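You operate a simulated robot arm through the tools that you are given. There is no shell and no other tool. Be economical: measure what you need, move in short steps, check, and stop when the job is done.

Carry out the task below with a simulated two-armed robot. There is one attempt and no reset: what you move stays moved.

## Task
Turn the knob marked magnify to MID. Then put the tin marked wax on the bench area marked inspection away on the shelf marked coatings. Then put the grey jug with black handle in the inside of the deep grey crate marked to pack. Then take the green paper roll and leave it on the blue shelf under the wash bench. Then take the measuring glass with black band on the bench area marked checking and put it away on the top of the near grey cabinet. Then take the red spring and leave it in the blue cup with orange band. Then fetch the steel cube with white top and set it on the bench area marked pump work. Then turn the black knob marked spacers to 72. Keep to this order. Set down upright: tin marked wax, grey jug with black handle, measuring glass with black band, steel cube with white top.

The check looks at the end state, three seconds after you hand in, the way a careful person would. Anything else that was tipped, shoved, dropped, spilled or broken makes it a failure.

## Robot
Two 6-joint arms with two-finger parallel grippers on one trunk, on a base that drives. Base frame: it is fixed to the floor where the robot stands at the start and does not move with it; the origin is under the middle of the robot, x ahead of it, y to its left, z up; the surface under the hand at the start is at about z = 900. Lengths are in mm, angles in rad, forces in N, time in s.
The left shoulder is at the start at [-103, 177, 751], the right one opposite. With the tool pointing down near the work surface each hand reaches from about 100 to 640 mm from the robot's upright axis, wherever it stands, measured 20 degrees to its own side. Places, roughly: bench area marked pump work [900, -1300, 900]; black knob marked spacers [300, 2100, 900]; blue cup with orange band (9x9x8 cm) [800, -700, 900]; blue shelf under the wash bench [-1500, -1200, 300]; green paper roll (8x8x16 cm) [800, 1400, 1000]; grey jug with black handle (10x15x13 cm) [1000, 1600, 1000]; inside of the deep grey crate marked to pack (28x2 [480, -2320, 920]; knob marked magnify [800, -400, 1400]; measuring glass with black band [750, 1500, 1000]; red spring (3x3x4 cm) [500, 1600, 900]; shelf marked coatings [-100, -5900, 900]; steel cube with white top (5x5x5 cm) [600, 1100, 900]; tin marked wax [500, -250, 1000]; top of the near grey cabinet [2700, 1200, 900]. Payload 1.57 kg a hand.
The tool frame of a hand sits at the grasp point between the pads (the TCP): z along the fingers, y along the line on which they close. The tips reach 30 mm beyond it. Largest opening 80 mm; finger width 17, thickness 12; the body of the gripper, 40 by 82 mm, starts 80 mm behind the TCP.
Orientation is told as [roll, pitch, yaw] about the base's x, y, z axes, in that order, counted from this pose: with the fingers straight down and closing along the base's y, the tool's x points along the base's -x, its y along +y and its z along -z.

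## Interface
- The arms move only by the tool send_rows. It takes "left_plan", "right_plan" or both (then of equal length, played together; a hand with none holds still); each is a list of rows, each a list of 6 numbers: the shift along the base's x, y, z in units of 100 mm (1.0 is 100 mm), then the turn, a rotation vector about the base's x, y, z in units of 90 degrees (1.0 is 90 degrees). In form: [[x, y, z, rx, ry, rz], ...]. A call has 1 to 10 rows; each row is the pose to reach, as a shift and turn from the pose commanded when the call began. "left_hand" and "right_hand" are, for a hand that has rows, the finger opening in m, from 0 to 0.08, set as the call begins (left out, the last holds). A call with a number of a shift or a turn outside -1 to 1 is refused whole. A row lasts 0.2 s, in which the tool goes at most 50 mm and 0.15 rad; a call with a longer step from one row to the next is refused whole, and so is a gripper value outside its range. Where a pose cannot be reached the arm comes as near as it can. A force on the tool above 40 N (or 10 N above the force at the start of the call, whichever is more), or a blocked arm, ends the call early, and 0.2 s more pass. Each finger travels about 72 mm/s and halts on what it meets, pressing with about 43 N; the grip force reading is that of the motor and also rises with nothing between the fingers. The clock runs only during rows and for 0.2 s after the last one: add rows that repeat a pose to give the fingers time. The reply holds the time, the measured pose of the TCP, the force on the tool along the base axes, the opening and the grip force, in the units named above and with some noise, with the torque about the TCP (base axes, N m) and any sound that the robot's microphone picked up, and new pictures: "views" is both (left out), scene, wrist or none (wrist: the cameras of the hands that moved).
- Cameras (640 x 400 px; columns grow to the right, rows downward): "scene" is now at [49.5, -15.4, 1480.9]; the picture's right is [-0.31, -0.95, 0.00], its down [-0.59, 0.20, -0.78] and it looks along [0.74, -0.25, -0.62] (base axes); focal length 258 px, centre (320, 200). "left" rides on the left gripper at [72, 7, -122] in its tool frame; the picture's right is [-0.09, 1.00, 0.00], its down [-0.84, -0.08, -0.54] and it looks along [-0.54, -0.05, 0.84] (tool axes); focal length 238 px, centre (320, 200). "right" rides on the right gripper at [72, -7, -122] in its tool frame; the picture's right is [0.09, 1.00, 0.00], its down [-0.84, 0.08, -0.54] and it looks along [-0.54, 0.05, 0.84] (tool axes); focal length 238 px, centre (320, 200). There is no depth. A picture from a camera that has moved, and an enlarged one, comes with that camera's place and axes in the base frame and with its lens. The place of the scene camera against the robot may be out by one fixed shift of up to 18 mm in any direction.
- slide_trunk(by): slides the trunk up (or, below 0, down) by that many mm; the arms and the scene camera ride with it, the base frame stays. It gives what a move gives, with no picture.
- roll_base(legs): drives the robot by 1 to 6 legs, each [ahead, left, turn to the left] in mm, mm and rad, along the robot's own axes; the way and the turn of a leg run together, so that a leg with both is an arc; at most 1500 mm and 3.142 rad a leg. The arms and the cameras ride along, it lands a little off, and it stops where it bumps. It gives what a move gives, and a new picture of the scene camera.
- head_to(pan, tilt): turns the head with the scene camera to pan (to the left, within 2.496 rad either way) and tilt (down, from -0.506 to 1.204), counted from straight ahead of the robot. It gives what a move gives, and a new picture of the scene camera.
- zoom(camera, box): a new picture of the part [left, top, right, bottom] of that camera's present view, enlarged. No time passes.
- job_done(): hands the job in; it is judged then, once.

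Go step by step. Nothing tells you exact positions but the pictures and the camera data: compare them with the known pose of the tool, close in by small moves and look again before you grip or let go. The budget is 207 turns and 260 pictures, counting those below and the enlarged ones. Unless the task says otherwise, let go and move clear before handing in.

The tools are called after "Emit:" as a command line: name --argument value ..., lists and objects as JSON in quotes. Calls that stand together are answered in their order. send_rows: Moves the arms, as the interface text tells. Its arguments: {"type":"object","properties":{"left_plan":{"type":"array","items":{"type":"array","items":{"type":"number"}}},"left_hand":{"type":"number"},"right_plan":{"type":"array","items":{"type":"array","items":{"type":"number"}}},"right_hand":{"type":"number"},"views":{"type":"string","enum":["both","scene","wrist","none"]}},"required":[]} The other tools are called the same way: slide_trunk (by) slides the trunk up or down; roll_base (legs) drives the base; head_to (pan, tilt) turns the head that bears the scene camera; zoom (camera, box) takes an enlarged picture of a part of a camera's view; job_done () hands the job in.

At the start:

```text
time: 0.0
left_eef_pos: [582.1, 74.5, 1000.0]
left_tool_rot: [0.0, 0.001, 0.001]
left_wrist_force: [-0.2, -0.5, -0.4]
left_ft_torque: [0.0, -0.02, 0.01]
left_finger_gap: 80.1
left_finger_force: 0.1
right_eef_pos: [205.5, -201.2, 1000.2]
right_tool_rot: [0.0, 0.001, -0.001]
right_wrist_force: [0.8, 0.2, 0.1]
right_ft_torque: [-0.03, 0.0, -0.01]
right_finger_gap: 79.9
right_finger_force: 0.1
trunk travel left (down, up): [-192.0, 135.0]
robot x, y, heading: [2.6, -1.3, 0.001]
head pan, tilt: [-0.319, 0.672]
```

scene: 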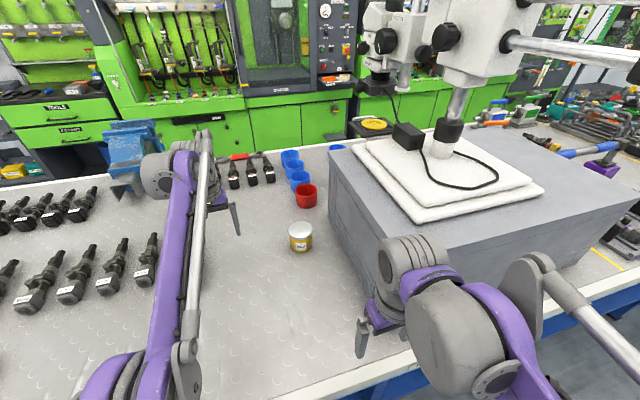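
right: 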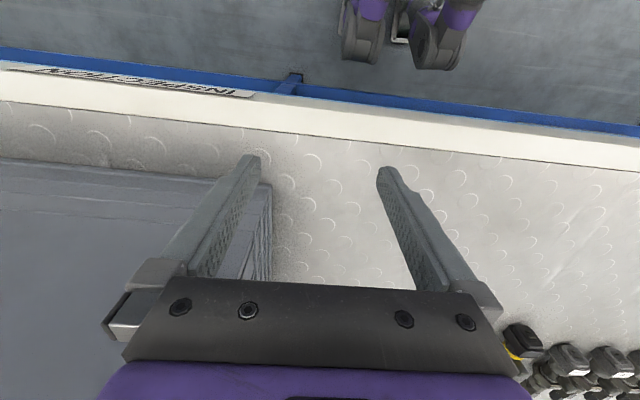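
left: 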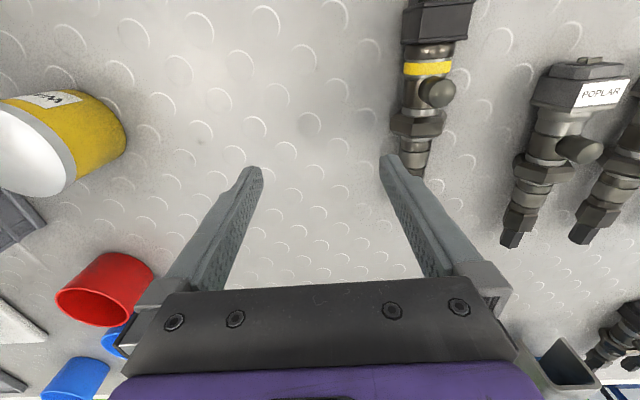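

I see the bench ahead, with the wax tin, the cups and the microscope on the grey box. First I'll look at the microscope to find the magnify knob.

Emit:
head_to --pan -0.45 --tilt 0.1

```text
time: 1.0
left_eef_pos: [581.5, 73.3, 1000.2]
left_tool_rot: [0.0, 0.0, 0.001]
left_wrist_force: [-0.7, -1.5, 0.6]
left_ft_torque: [0.0, -0.01, 0.0]
left_finger_gap: 79.9
left_finger_force: 0.0
right_eef_pos: [204.1, -201.5, 1000.8]
right_tool_rot: [0.0, 0.001, 0.0]
right_wrist_force: [-0.1, -0.8, -0.6]
right_ft_torque: [0.0, 0.03, -0.03]
right_finger_gap: 80.2
right_finger_force: 0.0
trunk travel left (down, up): [-192.0, 135.0]
robot x, y, heading: [0.3, 2.6, -0.005]
head pan, tilt: [-0.45, 0.099]
camera scene: at [50.8, -28.4, 1533.2], right [-0.44, -0.9, 0.0], down [-0.09, 0.04, -0.99], along [0.9, -0.43, -0.1], focal length 258 px, centre (320, 200)
```

scene: 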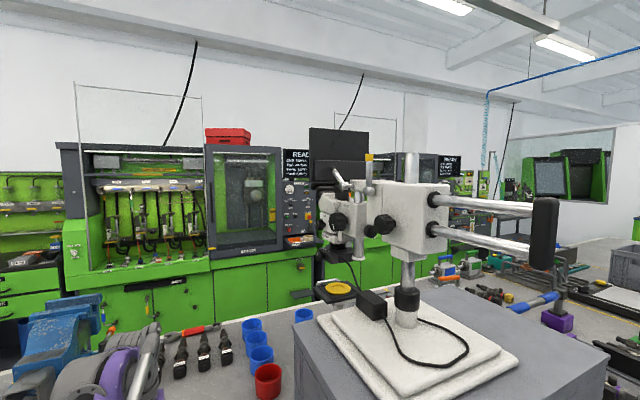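

Emit:
zoom --camera "scene" --box '[280, 140, 440, 240]'

Emit:
zoom --camera "scene" --box '[320, 170, 400, 220]'

```text
4.00 times, centred on (360, 190) of scene
camera zoom: at [50.8, -28.4, 1533.2], right [-0.44, -0.9, 0.0], down [-0.09, 0.04, -0.99], along [0.9, -0.43, -0.1], focal length 1030 px, centre (160, 240)
```

zoom: 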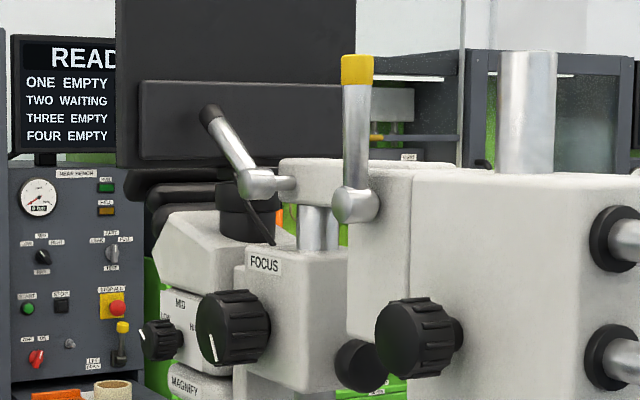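

```text
8.00 times, centred on (360, 195) of scene
camera zoom: at [50.8, -28.4, 1533.2], right [-0.44, -0.9, 0.0], down [-0.09, 0.04, -0.99], along [0.9, -0.43, -0.1], focal length 2060 px, centre (0, 240)
```

zoom: 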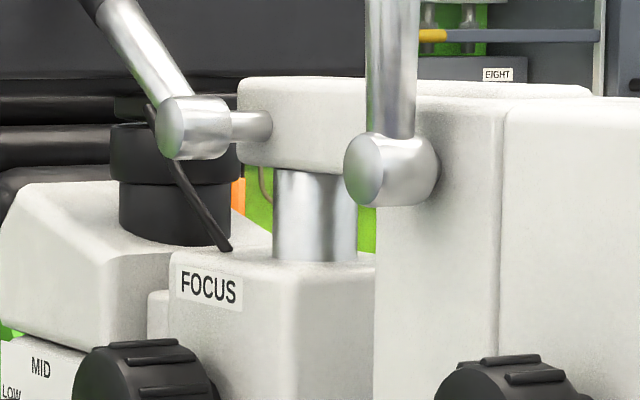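

Emit:
zoom --camera "scene" --box '[308, 206, 356, 236]'

```text
13.33 times, centred on (332, 221) of scene
camera zoom: at [50.8, -28.4, 1533.2], right [-0.44, -0.9, 0.0], down [-0.09, 0.04, -0.99], along [0.9, -0.43, -0.1], focal length 3434 px, centre (160, -80)
```

zoom: 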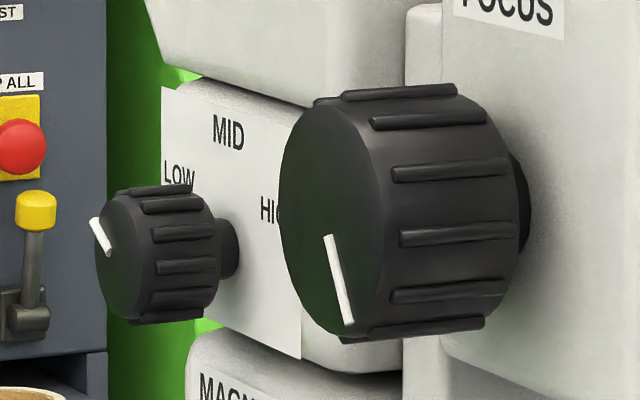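

Emit:
head_to --pan 0.0 --tilt 1.2

Emit:
head_to --pan -1.4 --tilt 0.6

Emit:
head_to --pan 1.0 --tilt 0.45

```text
time: 2.3
left_eef_pos: [582.5, 73.6, 1000.3]
left_tool_rot: [-0.001, 0.001, -0.001]
left_wrist_force: [0.6, 0.3, -0.5]
left_ft_torque: [-0.02, -0.03, -0.05]
left_finger_gap: 80.0
left_finger_force: 0.1
right_eef_pos: [204.0, -199.9, 1000.7]
right_tool_rot: [0.001, -0.001, 0.001]
right_wrist_force: [0.2, 0.0, -0.5]
right_ft_torque: [0.02, 0.0, -0.01]
right_finger_gap: 79.9
right_finger_force: 0.0
trunk travel left (down, up): [-192.0, 135.0]
robot x, y, heading: [5.2, -2.7, 0.002]
head pan, tilt: [0.0, 1.201]
camera scene: at [23.9, 11.7, 1442.5], right [0.0, -1.0, 0.0], down [-0.93, 0.0, -0.36], along [0.36, 0.0, -0.93], focal length 258 px, centre (320, 200)
```

scene: 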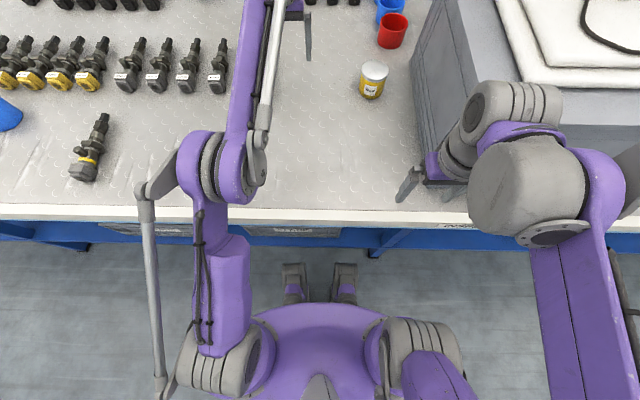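

```text
time: 3.8
left_eef_pos: [582.2, 73.0, 999.2]
left_tool_rot: [0.001, 0.001, 0.0]
left_wrist_force: [-0.1, 0.2, -0.4]
left_ft_torque: [0.0, -0.01, 0.01]
left_finger_gap: 79.9
left_finger_force: 0.2
right_eef_pos: [204.3, -200.9, 1001.2]
right_tool_rot: [0.001, 0.001, -0.002]
right_wrist_force: [0.4, -0.2, -0.3]
right_ft_torque: [0.01, 0.01, 0.03]
right_finger_gap: 80.2
right_finger_force: 0.0
trunk travel left (down, up): [-192.0, 135.0]
robot x, y, heading: [0.3, 3.3, 0.001]
head pan, tilt: [-1.4, 0.6]
camera scene: at [-17.0, -75.4, 1487.1], right [-0.99, -0.17, 0.0], down [-0.1, 0.56, -0.82], along [0.14, -0.81, -0.57], focal length 258 px, centre (320, 200)
```

scene: 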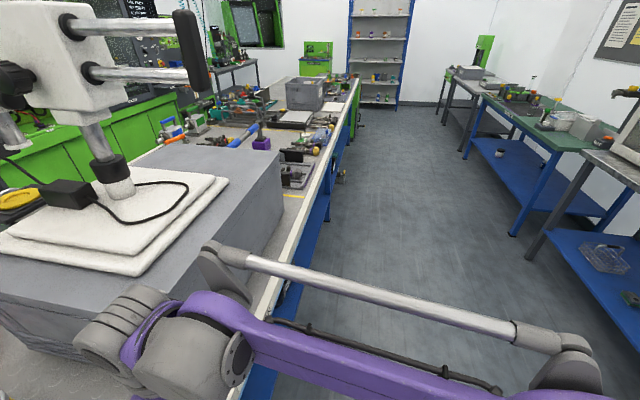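

```text
time: 6.0
left_eef_pos: [581.6, 73.3, 999.5]
left_tool_rot: [0.0, 0.0, 0.001]
left_wrist_force: [-0.3, -0.9, 0.1]
left_ft_torque: [0.02, 0.0, 0.02]
left_finger_gap: 79.9
left_finger_force: 0.1
right_eef_pos: [205.3, -201.0, 999.4]
right_tool_rot: [0.0, 0.0, 0.0]
right_wrist_force: [0.2, -0.3, -0.5]
right_ft_torque: [0.0, 0.03, 0.0]
right_finger_gap: 79.9
right_finger_force: 0.1
trunk travel left (down, up): [-192.0, 135.0]
robot x, y, heading: [-2.8, -0.6, -0.002]
head pan, tilt: [1.0, 0.45]
camera scene: at [17.6, 89.0, 1500.6], right [0.84, -0.54, 0.0], down [-0.24, -0.37, -0.9], along [0.49, 0.76, -0.44], focal length 258 px, centre (320, 200)
```

scene: 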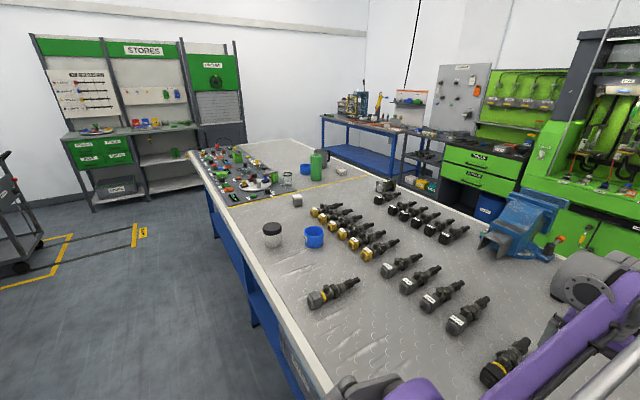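

The robot's feet sit near the bench edge at x≈210, and the magnify knob faces roughly +y at about (800,-387,1369). I'll raise the trunk and test whether the base can roll in closer.

Emit:
slide_trunk --by 134

Emit:
roll_base --legs '[[150, 0, 0]]'

```text
time: 7.7
left_eef_pos: [581.2, 74.0, 1133.8]
left_tool_rot: [-0.001, -0.001, 0.001]
left_wrist_force: [0.4, -0.1, 0.4]
left_ft_torque: [0.0, -0.03, -0.02]
left_finger_gap: 80.1
left_finger_force: 0.0
right_eef_pos: [203.8, -202.2, 1133.9]
right_tool_rot: [-0.003, -0.001, 0.001]
right_wrist_force: [-0.2, -0.4, 0.6]
right_ft_torque: [0.02, 0.0, -0.02]
right_finger_gap: 80.1
right_finger_force: 0.0
trunk travel left (down, up): [-326.0, 1.0]
robot x, y, heading: [-1.2, -3.5, -0.0]
head pan, tilt: [1.0, 0.45]
```

```text
time: 8.7
left_eef_pos: [635.3, 72.2, 1135.1]
left_tool_rot: [-0.002, -0.004, -0.001]
left_wrist_force: [0.0, 0.3, -0.3]
left_ft_torque: [0.03, -0.01, 0.01]
left_finger_gap: 80.0
left_finger_force: 0.0
right_eef_pos: [247.1, -202.7, 1133.7]
right_tool_rot: [0.0, 0.033, -0.017]
right_wrist_force: [-10.8, -0.4, -5.2]
right_ft_torque: [0.29, -0.04, -0.55]
right_finger_gap: 80.0
right_finger_force: 0.1
trunk travel left (down, up): [-326.0, 1.0]
robot x, y, heading: [57.3, -3.0, -0.003]
head pan, tilt: [1.0, 0.45]
stopped in leg 1: the force on the tool passed its limit at 130 N (the readings are from after the stop); the commanded pose is now the measured one
camera scene: at [63.6, 88.5, 1638.6], right [0.84, -0.54, 0.0], down [-0.23, -0.37, -0.9], along [0.49, 0.76, -0.43], focal length 258 px, centre (320, 200)
```

scene: 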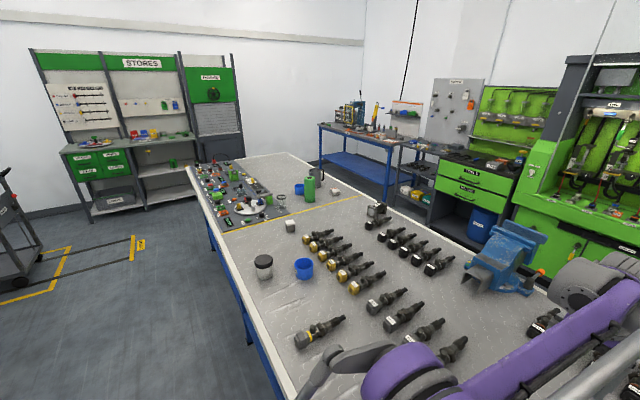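

The right gripper touched the grey box, so I back off and look at it.

Emit:
roll_base --legs '[[-70, 0, 0]]'

Emit:
head_to --pan -0.45 --tilt 0.6

```text
time: 9.7
left_eef_pos: [571.0, 72.8, 1133.4]
left_tool_rot: [0.0, 0.0, -0.003]
left_wrist_force: [-0.2, -0.7, 0.6]
left_ft_torque: [0.0, 0.01, -0.01]
left_finger_gap: 80.2
left_finger_force: 0.1
right_eef_pos: [183.4, -201.8, 1135.4]
right_tool_rot: [-0.002, 0.036, -0.015]
right_wrist_force: [0.5, -0.9, 0.1]
right_ft_torque: [0.02, -0.01, -0.03]
right_finger_gap: 80.1
right_finger_force: 0.0
trunk travel left (down, up): [-326.0, 1.0]
robot x, y, heading: [-15.3, -2.7, -0.003]
head pan, tilt: [1.0, 0.45]
camera scene: at [-0.4, 89.0, 1639.0], right [0.84, -0.54, 0.0], down [-0.24, -0.37, -0.9], along [0.49, 0.76, -0.44], focal length 258 px, centre (320, 200)
```

scene: 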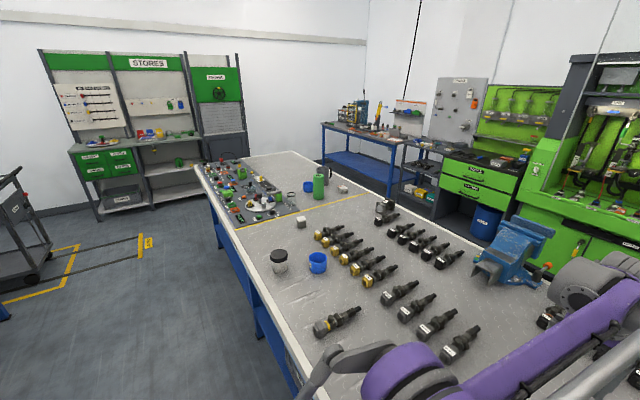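

```text
time: 11.2
left_eef_pos: [567.5, 72.0, 1133.7]
left_tool_rot: [0.0, -0.001, -0.003]
left_wrist_force: [-0.4, -1.0, -0.3]
left_ft_torque: [0.02, 0.01, 0.01]
left_finger_gap: 80.0
left_finger_force: 0.0
right_eef_pos: [182.1, -201.6, 1133.7]
right_tool_rot: [-0.003, 0.035, -0.014]
right_wrist_force: [1.0, -0.2, -0.9]
right_ft_torque: [0.03, -0.01, 0.03]
right_finger_gap: 79.9
right_finger_force: 0.1
trunk travel left (down, up): [-326.0, 1.0]
robot x, y, heading: [-14.0, 0.6, -0.0]
head pan, tilt: [-0.45, 0.6]
camera scene: at [27.7, -26.8, 1625.0], right [-0.44, -0.9, 0.0], down [-0.51, 0.25, -0.83], along [0.74, -0.36, -0.56], focal length 258 px, centre (320, 200)
```

scene: 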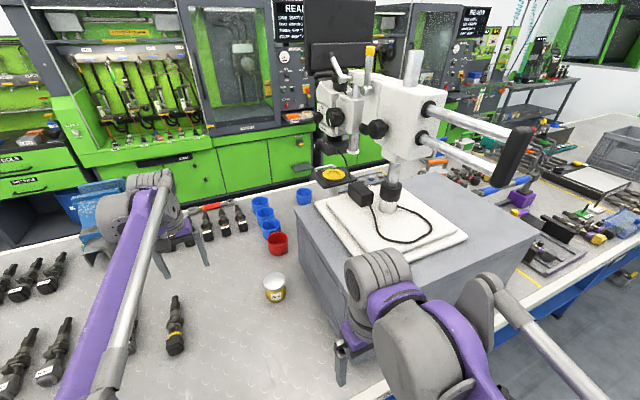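

The far aisle behind the bench looks about 1.5 m wide, and the knob is easier to reach from there. I'll drive around the left end of the bench.

Emit:
roll_base --legs '[[-200, 0, 0], [0, 1500, 0], [0, 1450, 0], [1000, 0, 0], [0, 0, 3.1416], [-1050, 0, 0]]'

```text
refused: 3.1416 is not a number from -3.14159 to 3.14159
```

Emit:
roll_base --legs '[[-200, 0, 0], [0, 1500, 0], [0, 1450, 0], [1000, 0, 0], [0, 0, 3.141], [-1050, 0, 0]]'

Emit:
head_to --pan 1.2 --tilt 0.5

```text
time: 55.4
left_eef_pos: [1204.1, 2882.1, 1133.4]
left_tool_rot: [-0.001, 0.0, -3.12]
left_wrist_force: [-1.0, 0.0, -0.2]
left_ft_torque: [-0.03, 0.01, 0.04]
left_finger_gap: 80.1
left_finger_force: 0.1
right_eef_pos: [1586.0, 3165.1, 1134.7]
right_tool_rot: [0.0, 0.035, -3.135]
right_wrist_force: [-1.0, -0.4, 0.0]
right_ft_torque: [0.0, -0.02, 0.02]
right_finger_gap: 79.9
right_finger_force: 0.0
trunk travel left (down, up): [-326.0, 1.0]
robot x, y, heading: [1784.4, 2964.5, -3.125]
head pan, tilt: [-0.45, 0.6]
camera scene: at [1753.9, 3016.8, 1625.1], right [0.42, 0.91, 0.0], down [0.51, -0.24, -0.82], along [-0.75, 0.34, -0.57], focal length 258 px, centre (320, 200)
```

scene: 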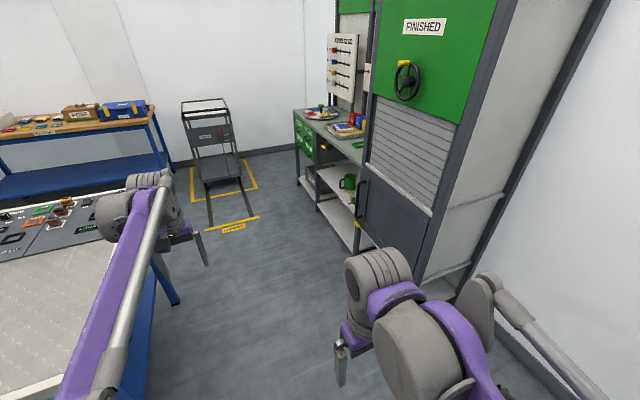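

```text
time: 57.1
left_eef_pos: [1204.1, 2882.8, 1133.0]
left_tool_rot: [0.001, 0.0, -3.121]
left_wrist_force: [-0.3, -0.9, -0.4]
left_ft_torque: [-0.02, -0.02, -0.01]
left_finger_gap: 79.8
left_finger_force: 0.0
right_eef_pos: [1584.5, 3165.2, 1134.0]
right_tool_rot: [-0.002, 0.033, -3.135]
right_wrist_force: [-0.1, -0.3, -0.7]
right_ft_torque: [0.01, 0.01, 0.03]
right_finger_gap: 79.9
right_finger_force: 0.0
trunk travel left (down, up): [-326.0, 1.0]
robot x, y, heading: [1783.0, 2967.6, -3.12]
head pan, tilt: [1.201, 0.499]
camera scene: at [1803.2, 2894.5, 1634.1], right [-0.94, 0.34, 0.0], down [0.16, 0.45, -0.88], along [-0.3, -0.82, -0.48], focal length 258 px, centre (320, 200)
```

scene: 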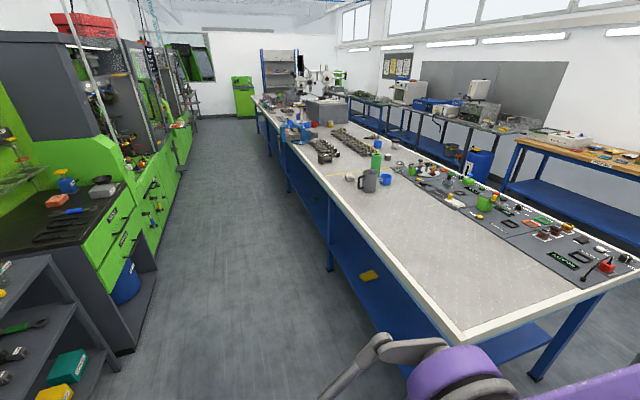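

The far aisle is clear. I'll drive along it to the microscope and look.

Emit:
roll_base --legs '[[0, 1450, -0.02], [0, 1450, 0]]'

Emit:
head_to --pan 0.5 --tilt 0.3

```text
time: 82.5
left_eef_pos: [1268.3, -33.7, 1133.3]
left_tool_rot: [-0.001, 0.001, -3.113]
left_wrist_force: [-0.2, -0.5, 0.6]
left_ft_torque: [-0.01, 0.03, 0.01]
left_finger_gap: 79.7
left_finger_force: 0.0
right_eef_pos: [1648.8, 251.5, 1134.7]
right_tool_rot: [0.0, 0.034, -3.125]
right_wrist_force: [-0.2, 0.6, -0.2]
right_ft_torque: [0.01, 0.01, -0.01]
right_finger_gap: 79.8
right_finger_force: 0.1
trunk travel left (down, up): [-326.0, 1.0]
robot x, y, heading: [1848.5, 57.5, -3.111]
head pan, tilt: [1.201, 0.499]
camera scene: at [1868.6, -16.9, 1634.1], right [-0.94, 0.34, 0.0], down [0.16, 0.45, -0.88], along [-0.29, -0.83, -0.48], focal length 258 px, centre (320, 200)
```

scene: 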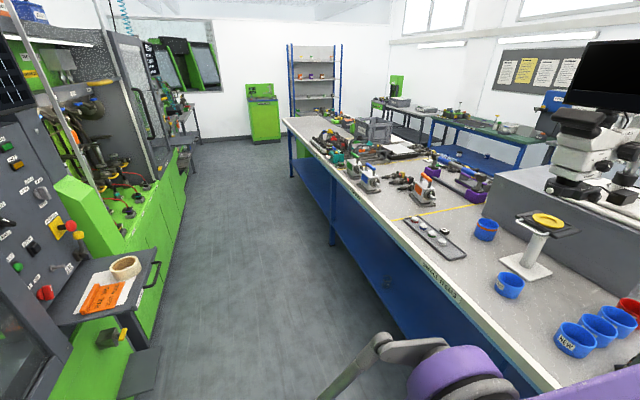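

```text
time: 83.6
left_eef_pos: [1268.5, -34.4, 1132.9]
left_tool_rot: [0.001, 0.0, -3.115]
left_wrist_force: [-0.7, -0.3, 0.2]
left_ft_torque: [-0.03, 0.01, -0.03]
left_finger_gap: 80.1
left_finger_force: 0.1
right_eef_pos: [1648.3, 253.8, 1134.3]
right_tool_rot: [-0.002, 0.036, -3.125]
right_wrist_force: [-0.1, 0.2, 0.3]
right_ft_torque: [0.0, 0.02, 0.0]
right_finger_gap: 80.0
right_finger_force: 0.0
trunk travel left (down, up): [-326.0, 1.0]
robot x, y, heading: [1848.9, 59.7, -3.112]
head pan, tilt: [0.499, 0.3]
camera scene: at [1818.5, 21.8, 1652.4], right [-0.5, 0.86, 0.0], down [0.26, 0.15, -0.96], along [-0.83, -0.48, -0.3], focal length 258 px, centre (320, 200)
```

scene: 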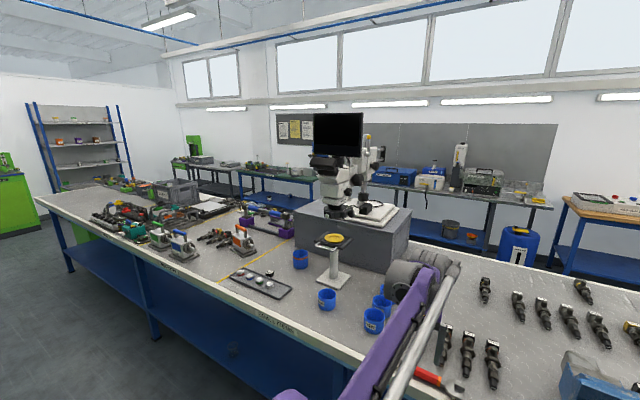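

Emit:
zoom --camera "scene" --box '[304, 105, 400, 225]'

```text
3.33 times, centred on (352, 165) of scene
camera zoom: at [1818.5, 21.8, 1652.4], right [-0.5, 0.86, 0.0], down [0.26, 0.15, -0.96], along [-0.83, -0.48, -0.3], focal length 858 px, centre (213, 317)
```

zoom: 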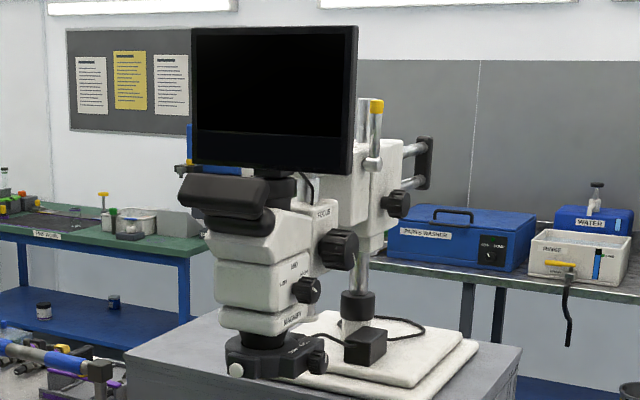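

The knob triangulates to about (836,-404,1358) with its axis along +y. I'll face -y beside the bench so the right arm can point straight at it.

Emit:
roll_base --legs '[[0, 0, 1.54], [0, -360, 0]]'

Emit:
send_rows --right_plan '[[0, 0, 0.3, -0.095, 0, 0], [0, 0, 0.5, -0.19, 0, 0], [0, 0, 0.7, -0.285, 0, 0], [0, 0, 0.9, -0.38, 0, 0], [0, 0, 1, -0.475, 0, 0], [0, 0, 1, -0.57, 0, 0], [0, 0, 1, -0.665, 0, 0], [0, 0, 1, -0.76, 0, 0], [0, 0, 1, -0.855, 0, 0], [0, 0, 1, -0.95, 0, 0]]' --views "wrist"

```text
time: 91.0
left_eef_pos: [1563.0, -522.3, 1133.2]
left_tool_rot: [0.0, 0.0, -1.585]
left_wrist_force: [-0.5, 0.3, -0.3]
left_ft_torque: [-0.01, -0.02, -0.03]
left_finger_gap: 80.0
left_finger_force: 0.0
right_eef_pos: [1292.0, -130.8, 1134.3]
right_tool_rot: [-0.001, 0.036, -1.597]
right_wrist_force: [0.0, -0.4, -0.6]
right_ft_torque: [0.0, -0.02, -0.01]
right_finger_gap: 79.9
right_finger_force: 0.0
trunk travel left (down, up): [-326.0, 1.0]
robot x, y, heading: [1500.8, 65.1, -1.581]
head pan, tilt: [0.499, 0.3]
camera scene: at [1547.4, 34.5, 1652.5], right [-0.88, -0.47, 0.0], down [-0.14, 0.26, -0.96], along [0.45, -0.84, -0.3], focal length 258 px, centre (320, 200)
```

scene: 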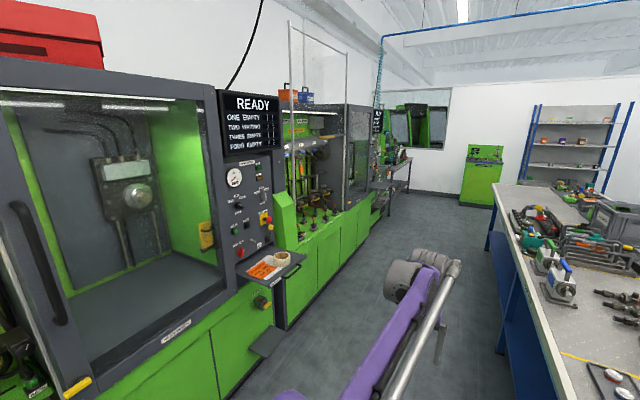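

```text
time: 92.7
left_eef_pos: [1562.6, -521.6, 1133.8]
left_tool_rot: [0.0, -0.001, -1.585]
left_wrist_force: [0.1, -0.7, 1.0]
left_ft_torque: [-0.06, 0.0, 0.0]
left_finger_gap: 80.1
left_finger_force: 0.1
right_eef_pos: [1315.1, -184.1, 1275.9]
right_tool_rot: [0.12, -1.073, -1.223]
right_wrist_force: [-0.8, 0.7, -0.2]
right_ft_torque: [-0.01, -0.01, -0.03]
right_finger_gap: 79.6
right_finger_force: 0.0
right hand out of reach, approached as far as the arm can: row 4, 5, 6, 7, 8
trunk travel left (down, up): [-326.0, 1.0]
robot x, y, heading: [1498.5, 61.5, -1.582]
head pan, tilt: [0.499, 0.3]
stopped in row 8 (right hand): the arm was blocked; the commanded pose is now the measured one
camera right: at [1246.2, -59.8, 1270.9], right [0.88, 0.48, -0.02], down [-0.02, 0.08, 1.0], along [0.48, -0.88, 0.08], focal length 238 px, centre (320, 200)
```

right: 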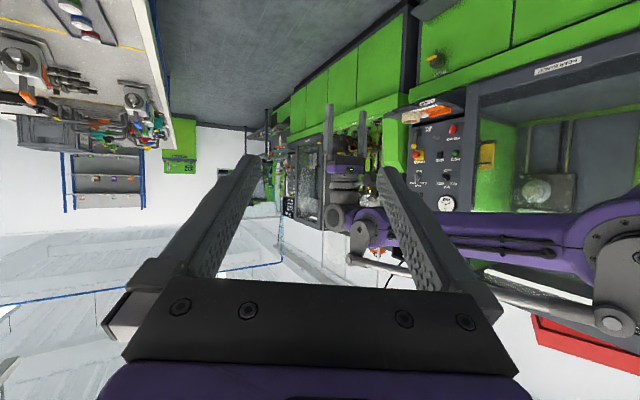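

The right arm hit a limit close to the body, so I extend it outward first while yawing the tool back to -y.

Emit:
send_rows --right_plan '[[-0.3, 0, 0.1, 0, 0, 0], [-0.6, 0, 0.2, 0, 0, 0], [-0.9, -0.1, 0.3, 0, 0, -0.06], [-1, -0.3, 0.4, 0, 0, -0.12], [-1, -0.5, 0.5, 0, 0, -0.18], [-1, -0.7, 0.6, 0, 0, -0.25], [-1, -0.8, 0.7, 0, 0, -0.31], [-1, -0.8, 0.7, 0, 0, -0.31]]' --views "none"

```text
time: 93.3
left_eef_pos: [1562.0, -522.5, 1133.3]
left_tool_rot: [0.0, 0.0, -1.586]
left_wrist_force: [0.3, 0.7, -0.1]
left_ft_torque: [-0.01, 0.02, 0.01]
left_finger_gap: 80.1
left_finger_force: 0.1
right_eef_pos: [1324.3, -187.4, 1287.2]
right_tool_rot: [0.149, -1.083, -1.037]
right_wrist_force: [0.3, -1.1, -0.3]
right_ft_torque: [0.0, -0.05, 0.0]
right_finger_gap: 79.9
right_finger_force: 0.1
trunk travel left (down, up): [-326.0, 1.0]
robot x, y, heading: [1498.4, 64.5, -1.586]
head pan, tilt: [0.499, 0.3]
stopped in row 2 (right hand): the arm was blocked; the commanded pose is now the measured one
```

Emit:
head_to --pan -0.7 --tilt 0.7

```text
time: 94.7
left_eef_pos: [1564.2, -522.1, 1132.9]
left_tool_rot: [-0.002, 0.001, -1.585]
left_wrist_force: [0.1, -1.1, 0.6]
left_ft_torque: [-0.03, -0.05, 0.02]
left_finger_gap: 79.9
left_finger_force: 0.0
right_eef_pos: [1324.2, -186.4, 1285.4]
right_tool_rot: [0.146, -1.079, -1.042]
right_wrist_force: [-0.4, -0.3, 0.9]
right_ft_torque: [0.02, 0.02, 0.0]
right_finger_gap: 80.1
right_finger_force: 0.0
trunk travel left (down, up): [-326.0, 1.0]
robot x, y, heading: [1495.5, 61.7, -1.593]
head pan, tilt: [-0.7, 0.7]
camera scene: at [1448.4, 52.7, 1616.4], right [-0.76, 0.65, 0.0], down [0.42, 0.49, -0.77], along [-0.5, -0.58, -0.64], focal length 258 px, centre (320, 200)
```

scene: 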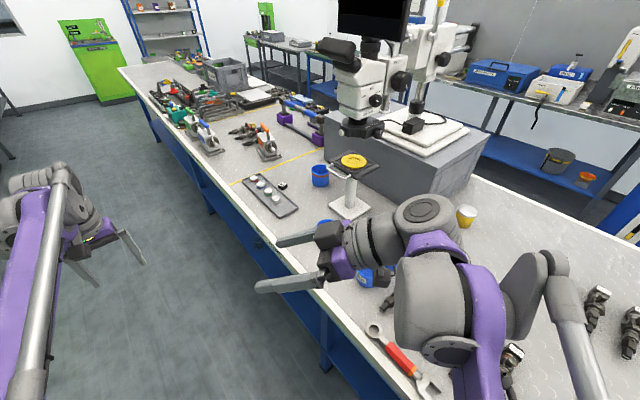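

Emit:
send_rows --right_plan '[[0, 0, 0, 0.07, 0.042, 0], [0, 0, 0, 0.145, 0.085, 0], [0, 0, -0.1, 0.22, 0.128, 0], [0, 0, -0.2, 0.295, 0.172, 0], [-0.1, 0, -0.3, 0.37, 0.215, 0], [-0.2, 0, -0.4, 0.445, 0.259, 0], [-0.3, 0, -0.5, 0.52, 0.303, 0], [-0.4, 0, -0.5, 0.593, 0.346, 0], [-0.6, 0, -0.5, 0.593, 0.346, 0], [-0.9, 0, -0.5, 0.593, 0.346, 0]]' --views "none"

```text
time: 96.9
left_eef_pos: [1562.4, -522.4, 1133.6]
left_tool_rot: [0.0, 0.0, -1.585]
left_wrist_force: [0.4, -0.2, 0.6]
left_ft_torque: [0.0, -0.02, -0.02]
left_finger_gap: 80.2
left_finger_force: 0.0
right_eef_pos: [1232.6, -186.7, 1235.1]
right_tool_rot: [0.143, 0.002, -1.043]
right_wrist_force: [0.3, -0.6, -0.5]
right_ft_torque: [-0.01, -0.03, -0.02]
right_finger_gap: 80.0
right_finger_force: 0.0
trunk travel left (down, up): [-326.0, 1.0]
robot x, y, heading: [1495.9, 62.4, -1.577]
head pan, tilt: [-0.7, 0.7]
```

Emit:
send_rows --right_plan '[[-0.2, -0.2, 0.1, 0, 0, -0.08], [-0.4, -0.4, 0.2, 0, 0, -0.16], [-0.6, -0.6, 0.3, 0, 0, -0.25], [-0.8, -0.8, 0.4, 0, 0, -0.337], [-1, -1, 0.5, 0, 0, -0.337]]' --views "none"

Emit:
send_rows --right_plan '[[-0.2, -0.1, 0.1, 0, 0, 0], [-0.4, -0.2, 0.2, 0, 0, 0], [-0.6, -0.3, 0.3, -0.09, 0, 0], [-0.8, -0.4, 0.4, -0.18, 0, 0], [-1, -0.5, 0.5, -0.27, 0, 0], [-1, -0.5, 0.5, -0.36, 0, 0], [-1, -0.5, 0.5, -0.45, 0, 0]]' --views "scene"

```text
time: 98.1
left_eef_pos: [1563.4, -523.1, 1133.0]
left_tool_rot: [-0.001, -0.002, -1.586]
left_wrist_force: [0.4, -0.5, 0.1]
left_ft_torque: [0.01, 0.0, 0.04]
left_finger_gap: 79.9
left_finger_force: 0.2
right_eef_pos: [1132.3, -288.7, 1285.7]
right_tool_rot: [0.142, 0.001, -1.575]
right_wrist_force: [0.1, 0.4, 0.3]
right_ft_torque: [-0.01, 0.01, 0.01]
right_finger_gap: 79.9
right_finger_force: 0.1
trunk travel left (down, up): [-326.0, 1.0]
robot x, y, heading: [1496.4, 61.2, -1.582]
head pan, tilt: [-0.7, 0.7]
```

```text
time: 99.7
left_eef_pos: [1563.6, -521.7, 1133.8]
left_tool_rot: [0.0, -0.002, -1.583]
left_wrist_force: [0.2, -0.2, 0.1]
left_ft_torque: [-0.01, -0.03, 0.01]
left_finger_gap: 80.3
left_finger_force: 0.2
right_eef_pos: [1032.7, -335.0, 1335.9]
right_tool_rot: [0.143, -0.711, -1.575]
right_wrist_force: [0.3, 0.5, -0.2]
right_ft_torque: [-0.03, 0.01, 0.0]
right_finger_gap: 79.8
right_finger_force: 0.0
trunk travel left (down, up): [-326.0, 1.0]
robot x, y, heading: [1499.5, 62.4, -1.583]
head pan, tilt: [-0.7, 0.7]
camera scene: at [1448.5, 53.3, 1616.3], right [-0.76, 0.65, 0.0], down [0.42, 0.49, -0.77], along [-0.5, -0.58, -0.64], focal length 258 px, centre (320, 200)
```

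scene: 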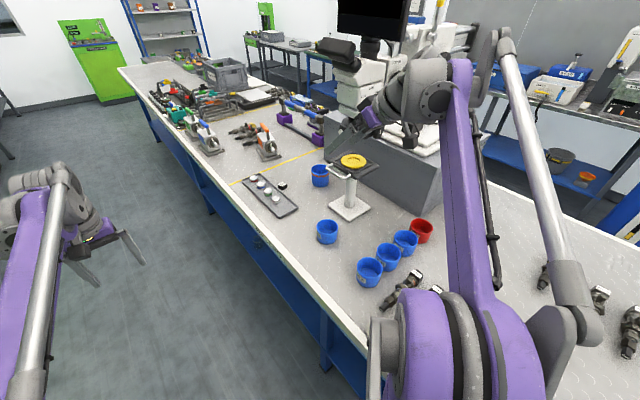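

Emit:
send_rows --right_plan '[[-0.1, 0.2, 0, -0.09, 0, 0], [-0.2, 0.4, 0.05, -0.18, 0, 0], [-0.3, 0.6, 0.1, -0.27, 0, 0], [-0.4, 0.8, 0.1, -0.36, 0, 0], [-0.5, 0.8, 0.1, -0.45, 0, 0], [-0.6, 0.8, 0.15, -0.54, 0, 0], [-0.8, 0.8, 0.2, -0.547, 0, 0], [-1, 0.8, 0.2, -0.547, 0, 0]]' --views "none"

Emit:
send_rows --right_plan '[[-0.2, 0, 0, 0, 0, -0.045], [-0.4, 0, 0, 0, 0, -0.09], [-0.6, 0, 0, 0, 0, -0.09], [-0.8, 0, 0, 0, 0, -0.09], [-0.95, 0, 0, 0, 0, -0.09]]' --views "both"

```text
time: 101.5
left_eef_pos: [1563.2, -521.4, 1134.1]
left_tool_rot: [0.0, 0.0, -1.585]
left_wrist_force: [0.6, -0.3, 0.5]
left_ft_torque: [-0.03, 0.0, -0.03]
left_finger_gap: 79.8
left_finger_force: 0.1
right_eef_pos: [931.9, -256.5, 1355.7]
right_tool_rot: [1.018, -1.568, -2.446]
right_wrist_force: [0.0, 0.2, 1.1]
right_ft_torque: [0.03, 0.0, -0.01]
right_finger_gap: 80.1
right_finger_force: 0.0
trunk travel left (down, up): [-326.0, 1.0]
robot x, y, heading: [1499.2, 61.9, -1.586]
head pan, tilt: [-0.7, 0.7]
```

```text
time: 102.7
left_eef_pos: [1564.0, -522.0, 1133.6]
left_tool_rot: [0.0, -0.001, -1.584]
left_wrist_force: [-0.7, -0.4, 0.5]
left_ft_torque: [0.03, 0.01, -0.02]
left_finger_gap: 80.1
left_finger_force: 0.0
right_eef_pos: [835.6, -257.3, 1355.3]
right_tool_rot: [0.877, -1.566, -2.447]
right_wrist_force: [0.8, -0.4, -0.3]
right_ft_torque: [-0.02, 0.04, 0.02]
right_finger_gap: 80.1
right_finger_force: 0.1
trunk travel left (down, up): [-326.0, 1.0]
robot x, y, heading: [1497.2, 65.4, -1.585]
head pan, tilt: [-0.7, 0.7]
camera scene: at [1447.9, 52.6, 1616.3], right [-0.76, 0.65, 0.0], down [0.42, 0.49, -0.76], along [-0.5, -0.58, -0.64], focal length 258 px, centre (320, 200)
camera right: at [828.7, -134.4, 1283.9], right [1.0, 0.0, -0.09], down [0.07, 0.54, 0.84], along [0.05, -0.84, 0.54], focal length 238 px, centre (320, 200)
```

scene: 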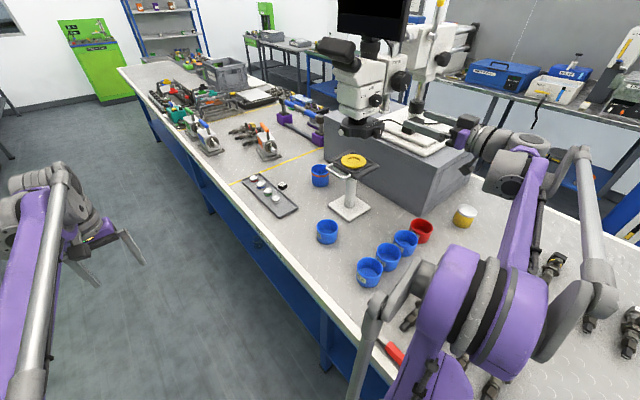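
right: 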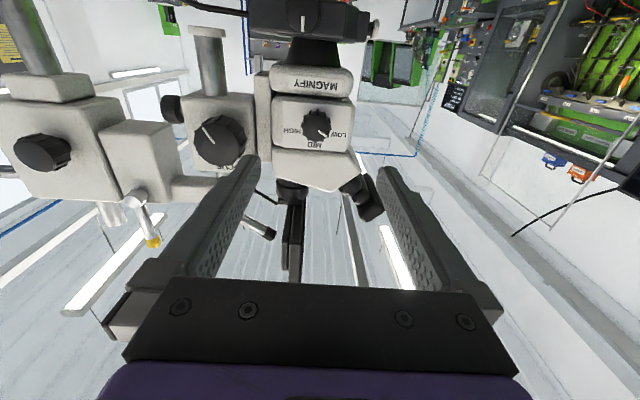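

Emit:
zoom --camera "right" --box '[260, 80, 372, 160]'

```text
5.00 times, centred on (316, 120) of right
camera zoom: at [828.7, -134.4, 1283.9], right [1.0, 0.0, -0.09], down [0.07, 0.54, 0.84], along [0.05, -0.84, 0.54], focal length 1192 px, centre (340, 600)
```

zoom: 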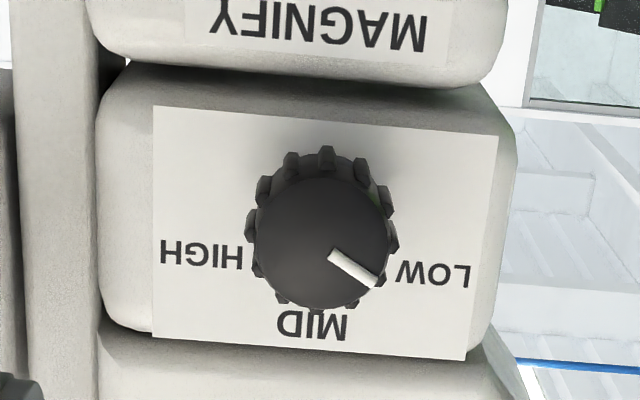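

The wrist camera has the knob lined up with the tool, its pointer on LOW about 54° from MID. I'm advancing along -y.

Emit:
send_rows --right_plan '[[0, -0.25, -0.01, 0, 0, 0], [-0.01, -0.5, -0.02, 0, 0, 0], [-0.02, -0.75, -0.03, 0, 0, 0], [-0.02, -0.95, -0.03, 0, 0, 0]]' --views "wrist"

```text
time: 103.7
left_eef_pos: [1563.8, -522.6, 1132.2]
left_tool_rot: [0.0, 0.0, -1.586]
left_wrist_force: [-0.1, -0.3, 0.4]
left_ft_torque: [0.01, -0.02, 0.0]
left_finger_gap: 80.2
left_finger_force: 0.1
right_eef_pos: [836.8, -352.8, 1350.8]
right_tool_rot: [0.87, -1.566, -2.438]
right_wrist_force: [0.7, -0.6, 0.4]
right_ft_torque: [0.0, -0.02, 0.03]
right_finger_gap: 80.2
right_finger_force: 0.1
trunk travel left (down, up): [-326.0, 1.0]
robot x, y, heading: [1500.5, 60.3, -1.585]
head pan, tilt: [-0.7, 0.7]
camera right: at [829.3, -229.6, 1280.5], right [1.0, 0.0, -0.09], down [0.07, 0.54, 0.84], along [0.05, -0.84, 0.54], focal length 238 px, centre (320, 200)
```

right: 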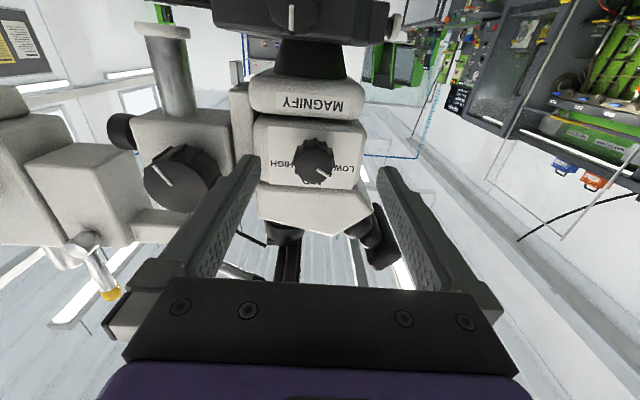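

Emit:
send_rows --right_plan '[[-0.01, 0, 0, 0, 0, 0], [-0.02, -0.1, 0, 0, 0, 0], [-0.02, -0.2, 0, 0, 0, 0], [-0.02, -0.27, 0, 0, 0, 0]]' --right_hand 0.055 --views "wrist"

```text
time: 104.7
left_eef_pos: [1564.0, -523.0, 1133.2]
left_tool_rot: [0.0, 0.0, -1.584]
left_wrist_force: [-0.1, -0.2, 0.1]
left_ft_torque: [-0.03, 0.01, -0.04]
left_finger_gap: 80.1
left_finger_force: 0.0
right_eef_pos: [833.9, -378.0, 1352.8]
right_tool_rot: [0.858, -1.563, -2.427]
right_wrist_force: [0.0, -0.5, -0.6]
right_ft_torque: [0.01, 0.01, 0.0]
right_finger_gap: 55.1
right_finger_force: 0.0
trunk travel left (down, up): [-326.0, 1.0]
robot x, y, heading: [1496.2, 63.8, -1.585]
head pan, tilt: [-0.7, 0.7]
camera right: at [826.5, -255.3, 1280.7], right [1.0, 0.0, -0.09], down [0.07, 0.54, 0.84], along [0.05, -0.84, 0.54], focal length 238 px, centre (320, 200)
```

right: 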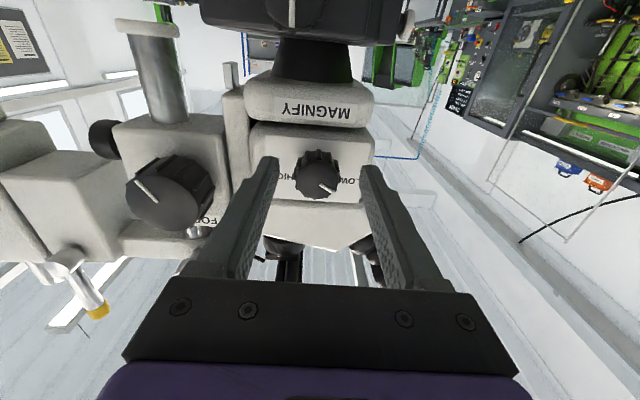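

Emit:
send_rows --right_plan '[[0, -0.05, 0, 0, 0, 0], [0, -0.05, 0, 0, 0, 0], [0, -0.05, 0, 0, 0, 0]]' --right_hand 0.0 --views "wrist"

```text
time: 105.5
left_eef_pos: [1562.4, -520.7, 1133.7]
left_tool_rot: [0.0, -0.002, -1.584]
left_wrist_force: [-0.1, 0.4, 0.7]
left_ft_torque: [0.01, -0.03, 0.01]
left_finger_gap: 80.1
left_finger_force: 0.1
right_eef_pos: [832.8, -380.2, 1353.3]
right_tool_rot: [1.037, -1.564, -2.609]
right_wrist_force: [-3.5, 6.9, -0.4]
right_ft_torque: [0.04, -0.05, -0.22]
right_finger_gap: 30.7
right_finger_force: 40.2
trunk travel left (down, up): [-326.0, 1.0]
robot x, y, heading: [1498.6, 63.9, -1.582]
head pan, tilt: [-0.7, 0.7]
camera right: at [825.7, -258.5, 1280.6], right [1.0, 0.0, -0.09], down [0.07, 0.54, 0.84], along [0.05, -0.84, 0.54], focal length 238 px, centre (320, 200)
```

right: 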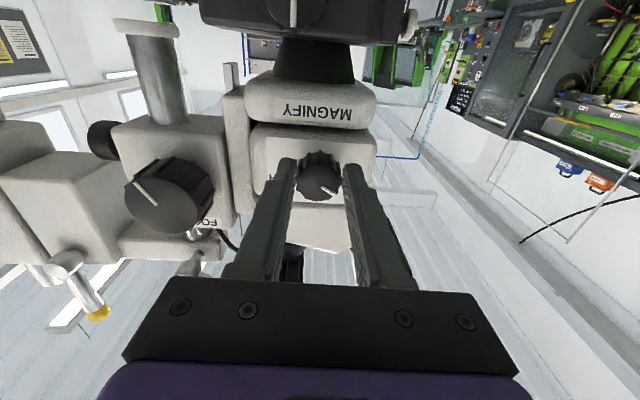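

Gripped at a 30.7 mm gap. Turning it by about 54°.

Emit:
send_rows --right_plan '[[0, 0, 0, 0, -0.08, 0], [0, 0, 0, 0, -0.16, 0], [0, 0, 0, 0, -0.24, 0], [0, 0, 0, 0, -0.32, 0], [0, 0, 0, 0, -0.4, 0], [0, 0, 0, 0, -0.48, 0], [0, 0, 0, 0, -0.56, 0], [0, 0, 0, 0, -0.6, 0], [0, 0, 0, 0, -0.6, 0]]' --views "wrist"

```text
time: 107.5
left_eef_pos: [1567.7, -520.0, 1133.9]
left_tool_rot: [-0.003, -0.002, -1.583]
left_wrist_force: [0.4, 0.2, -0.1]
left_ft_torque: [0.0, -0.05, 0.02]
left_finger_gap: 80.0
left_finger_force: 0.0
right_eef_pos: [840.8, -381.1, 1357.1]
right_tool_rot: [1.572, -0.628, -3.135]
right_wrist_force: [27.9, 13.9, -8.0]
right_ft_torque: [0.22, 0.11, 0.83]
right_finger_gap: 31.0
right_finger_force: 40.2
trunk travel left (down, up): [-326.0, 1.0]
robot x, y, heading: [1493.9, 63.7, -1.583]
head pan, tilt: [-0.7, 0.7]
camera right: at [893.0, -258.5, 1308.8], right [0.66, 0.01, 0.75], down [-0.64, 0.54, 0.55], along [-0.4, -0.84, 0.36], focal length 238 px, centre (320, 200)
```

right: 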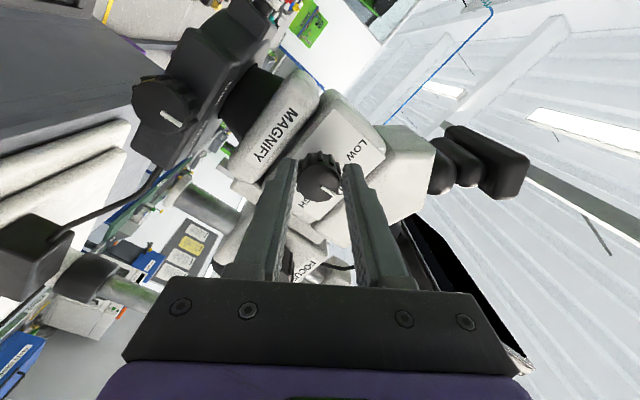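

Emit:
send_rows --right_plan '[[0, 0, 0, 0, 0, 0], [0, 0, 0, 0, 0, 0], [0, 0, 0, 0, 0, 0], [0, 0.2, 0, 0, 0, 0], [0, 0.5, 0, 0, 0, 0], [0, 0.8, 0, 0, 0, 0]]' --right_hand 0.06 --views "none"

Emit:
zoom --camera "right" --box '[240, 60, 400, 160]'

```text
time: 108.9
left_eef_pos: [1563.5, -523.1, 1133.7]
left_tool_rot: [0.0, -0.003, -1.585]
left_wrist_force: [0.4, 0.7, 0.5]
left_ft_torque: [-0.02, -0.01, 0.01]
left_finger_gap: 79.9
left_finger_force: 0.0
right_eef_pos: [832.8, -300.8, 1351.9]
right_tool_rot: [1.571, -0.626, -3.138]
right_wrist_force: [-0.8, -0.1, 0.1]
right_ft_torque: [0.01, 0.0, 0.01]
right_finger_gap: 60.2
right_finger_force: 0.1
trunk travel left (down, up): [-326.0, 1.0]
robot x, y, heading: [1496.0, 61.5, -1.582]
head pan, tilt: [-0.7, 0.7]
```

```text
4.00 times, centred on (320, 110) of right
camera zoom: at [886.7, -178.6, 1304.3], right [0.66, 0.0, 0.75], down [-0.64, 0.54, 0.55], along [-0.41, -0.84, 0.36], focal length 953 px, centre (320, 560)
```

zoom: 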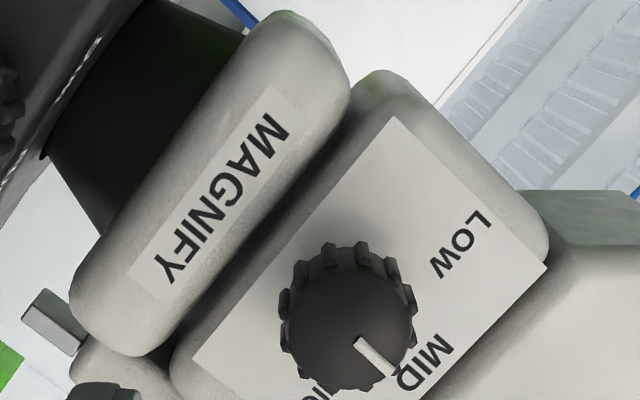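

The pointer now stands straight up at MID. I'll retract the right arm to a tool-down pose before driving round to the tin at about (555,-130).

Emit:
send_rows --right_plan '[[0.1, 0.2, 0, 0, 0.09, 0], [0.2, 0.4, 0, 0, 0.18, 0], [0.3, 0.6, 0, 0, 0.27, 0], [0.4, 0.8, 0, 0, 0.36, 0], [0.5, 0.9, 0, 0, 0.45, 0], [0.7, 0.9, 0, 0, 0.54, 0], [1, 0.9, 0, 0, 0.6, 0]]' --views "none"

Emit:
send_rows --right_plan '[[0.1, 0, 0, 0.09, 0, 0], [0.2, 0, 0, 0.18, 0, 0], [0.3, 0, 0, 0.27, 0, 0], [0.4, 0, 0, 0.36, 0, 0], [0.5, 0, 0, 0.45, 0, 0], [0.6, 0, 0, 0.54, 0, 0], [0.7, 0, 0, 0.63, 0, 0], [0.8, 0, 0, 0.72, 0, 0], [0.9, 0, 0, 0.81, 0, 0], [1, 0, 0, 0.9, 0, 0]]' --right_hand 0.08 --views "none"

Emit:
send_rows --right_plan '[[0.3, 0, -0.2, 0.05, 0, 0], [0.6, 0, -0.4, 0.1, 0, 0], [0.9, 0, -0.6, 0.1, 0, 0], [1, 0, -0.8, 0.1, 0, 0]]' --views "none"

```text
time: 110.5
left_eef_pos: [1563.5, -521.3, 1133.6]
left_tool_rot: [-0.003, 0.001, -1.584]
left_wrist_force: [-0.8, 0.5, 0.1]
left_ft_torque: [0.0, 0.01, -0.02]
left_finger_gap: 80.1
left_finger_force: 0.0
right_eef_pos: [934.0, -211.4, 1353.9]
right_tool_rot: [-0.065, -1.569, -1.504]
right_wrist_force: [-0.4, 0.0, 0.0]
right_ft_torque: [0.01, 0.02, 0.01]
right_finger_gap: 59.9
right_finger_force: 0.1
trunk travel left (down, up): [-326.0, 1.0]
robot x, y, heading: [1497.2, 65.4, -1.583]
head pan, tilt: [-0.7, 0.7]
```

```text
time: 112.7
left_eef_pos: [1563.9, -523.3, 1131.9]
left_tool_rot: [-0.001, -0.001, -1.586]
left_wrist_force: [0.2, -0.1, 0.0]
left_ft_torque: [-0.04, 0.02, 0.01]
left_finger_gap: 80.1
left_finger_force: 0.2
right_eef_pos: [1033.4, -211.9, 1355.6]
right_tool_rot: [0.002, -0.153, -1.575]
right_wrist_force: [-0.8, 0.5, 0.7]
right_ft_torque: [0.02, -0.01, -0.02]
right_finger_gap: 80.0
right_finger_force: 0.0
trunk travel left (down, up): [-326.0, 1.0]
robot x, y, heading: [1497.1, 60.5, -1.582]
head pan, tilt: [-0.7, 0.7]
```

```text
time: 113.7
left_eef_pos: [1563.4, -522.0, 1134.0]
left_tool_rot: [-0.001, 0.0, -1.585]
left_wrist_force: [0.2, 0.2, -0.7]
left_ft_torque: [0.03, 0.0, 0.03]
left_finger_gap: 79.9
left_finger_force: 0.0
right_eef_pos: [1131.5, -213.1, 1273.0]
right_tool_rot: [0.001, 0.004, -1.575]
right_wrist_force: [0.1, 0.7, 0.4]
right_ft_torque: [-0.02, 0.01, 0.0]
right_finger_gap: 80.1
right_finger_force: 0.2
trunk travel left (down, up): [-326.0, 1.0]
robot x, y, heading: [1496.9, 63.0, -1.588]
head pan, tilt: [-0.7, 0.7]
```

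Emit:
roll_base --legs '[[0, 350, 0], [-1450, 0, 0], [-1450, 0, 0], [0, -1500, 0], [0, -550, 0], [1450, 0, 0]]'

```text
time: 155.4
left_eef_pos: [-99.8, 893.7, 1132.8]
left_tool_rot: [0.0, -0.001, -1.564]
left_wrist_force: [0.3, -0.3, -0.3]
left_ft_torque: [-0.02, -0.04, -0.01]
left_finger_gap: 79.8
left_finger_force: 0.2
right_eef_pos: [-535.5, 1196.0, 1273.3]
right_tool_rot: [0.001, 0.004, -1.555]
right_wrist_force: [0.3, 0.7, 1.0]
right_ft_torque: [-0.01, 0.0, 0.01]
right_finger_gap: 79.8
right_finger_force: 0.1
trunk travel left (down, up): [-326.0, 1.0]
robot x, y, heading: [-174.8, 1473.9, -1.562]
head pan, tilt: [-0.7, 0.7]
camera scene: at [-225.6, 1467.4, 1616.3], right [-0.77, 0.64, 0.0], down [0.41, 0.5, -0.77], along [-0.49, -0.59, -0.64], focal length 258 px, centre (320, 200)
```

scene: 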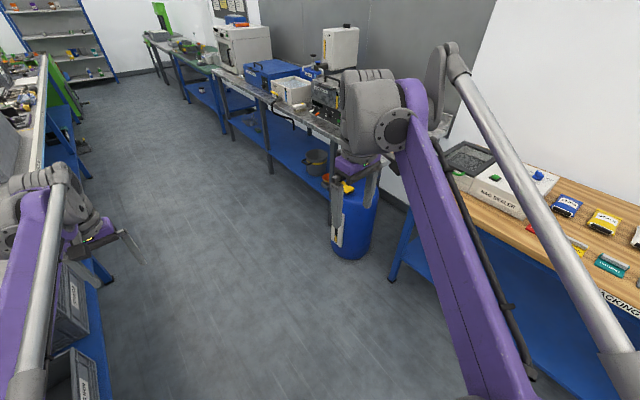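

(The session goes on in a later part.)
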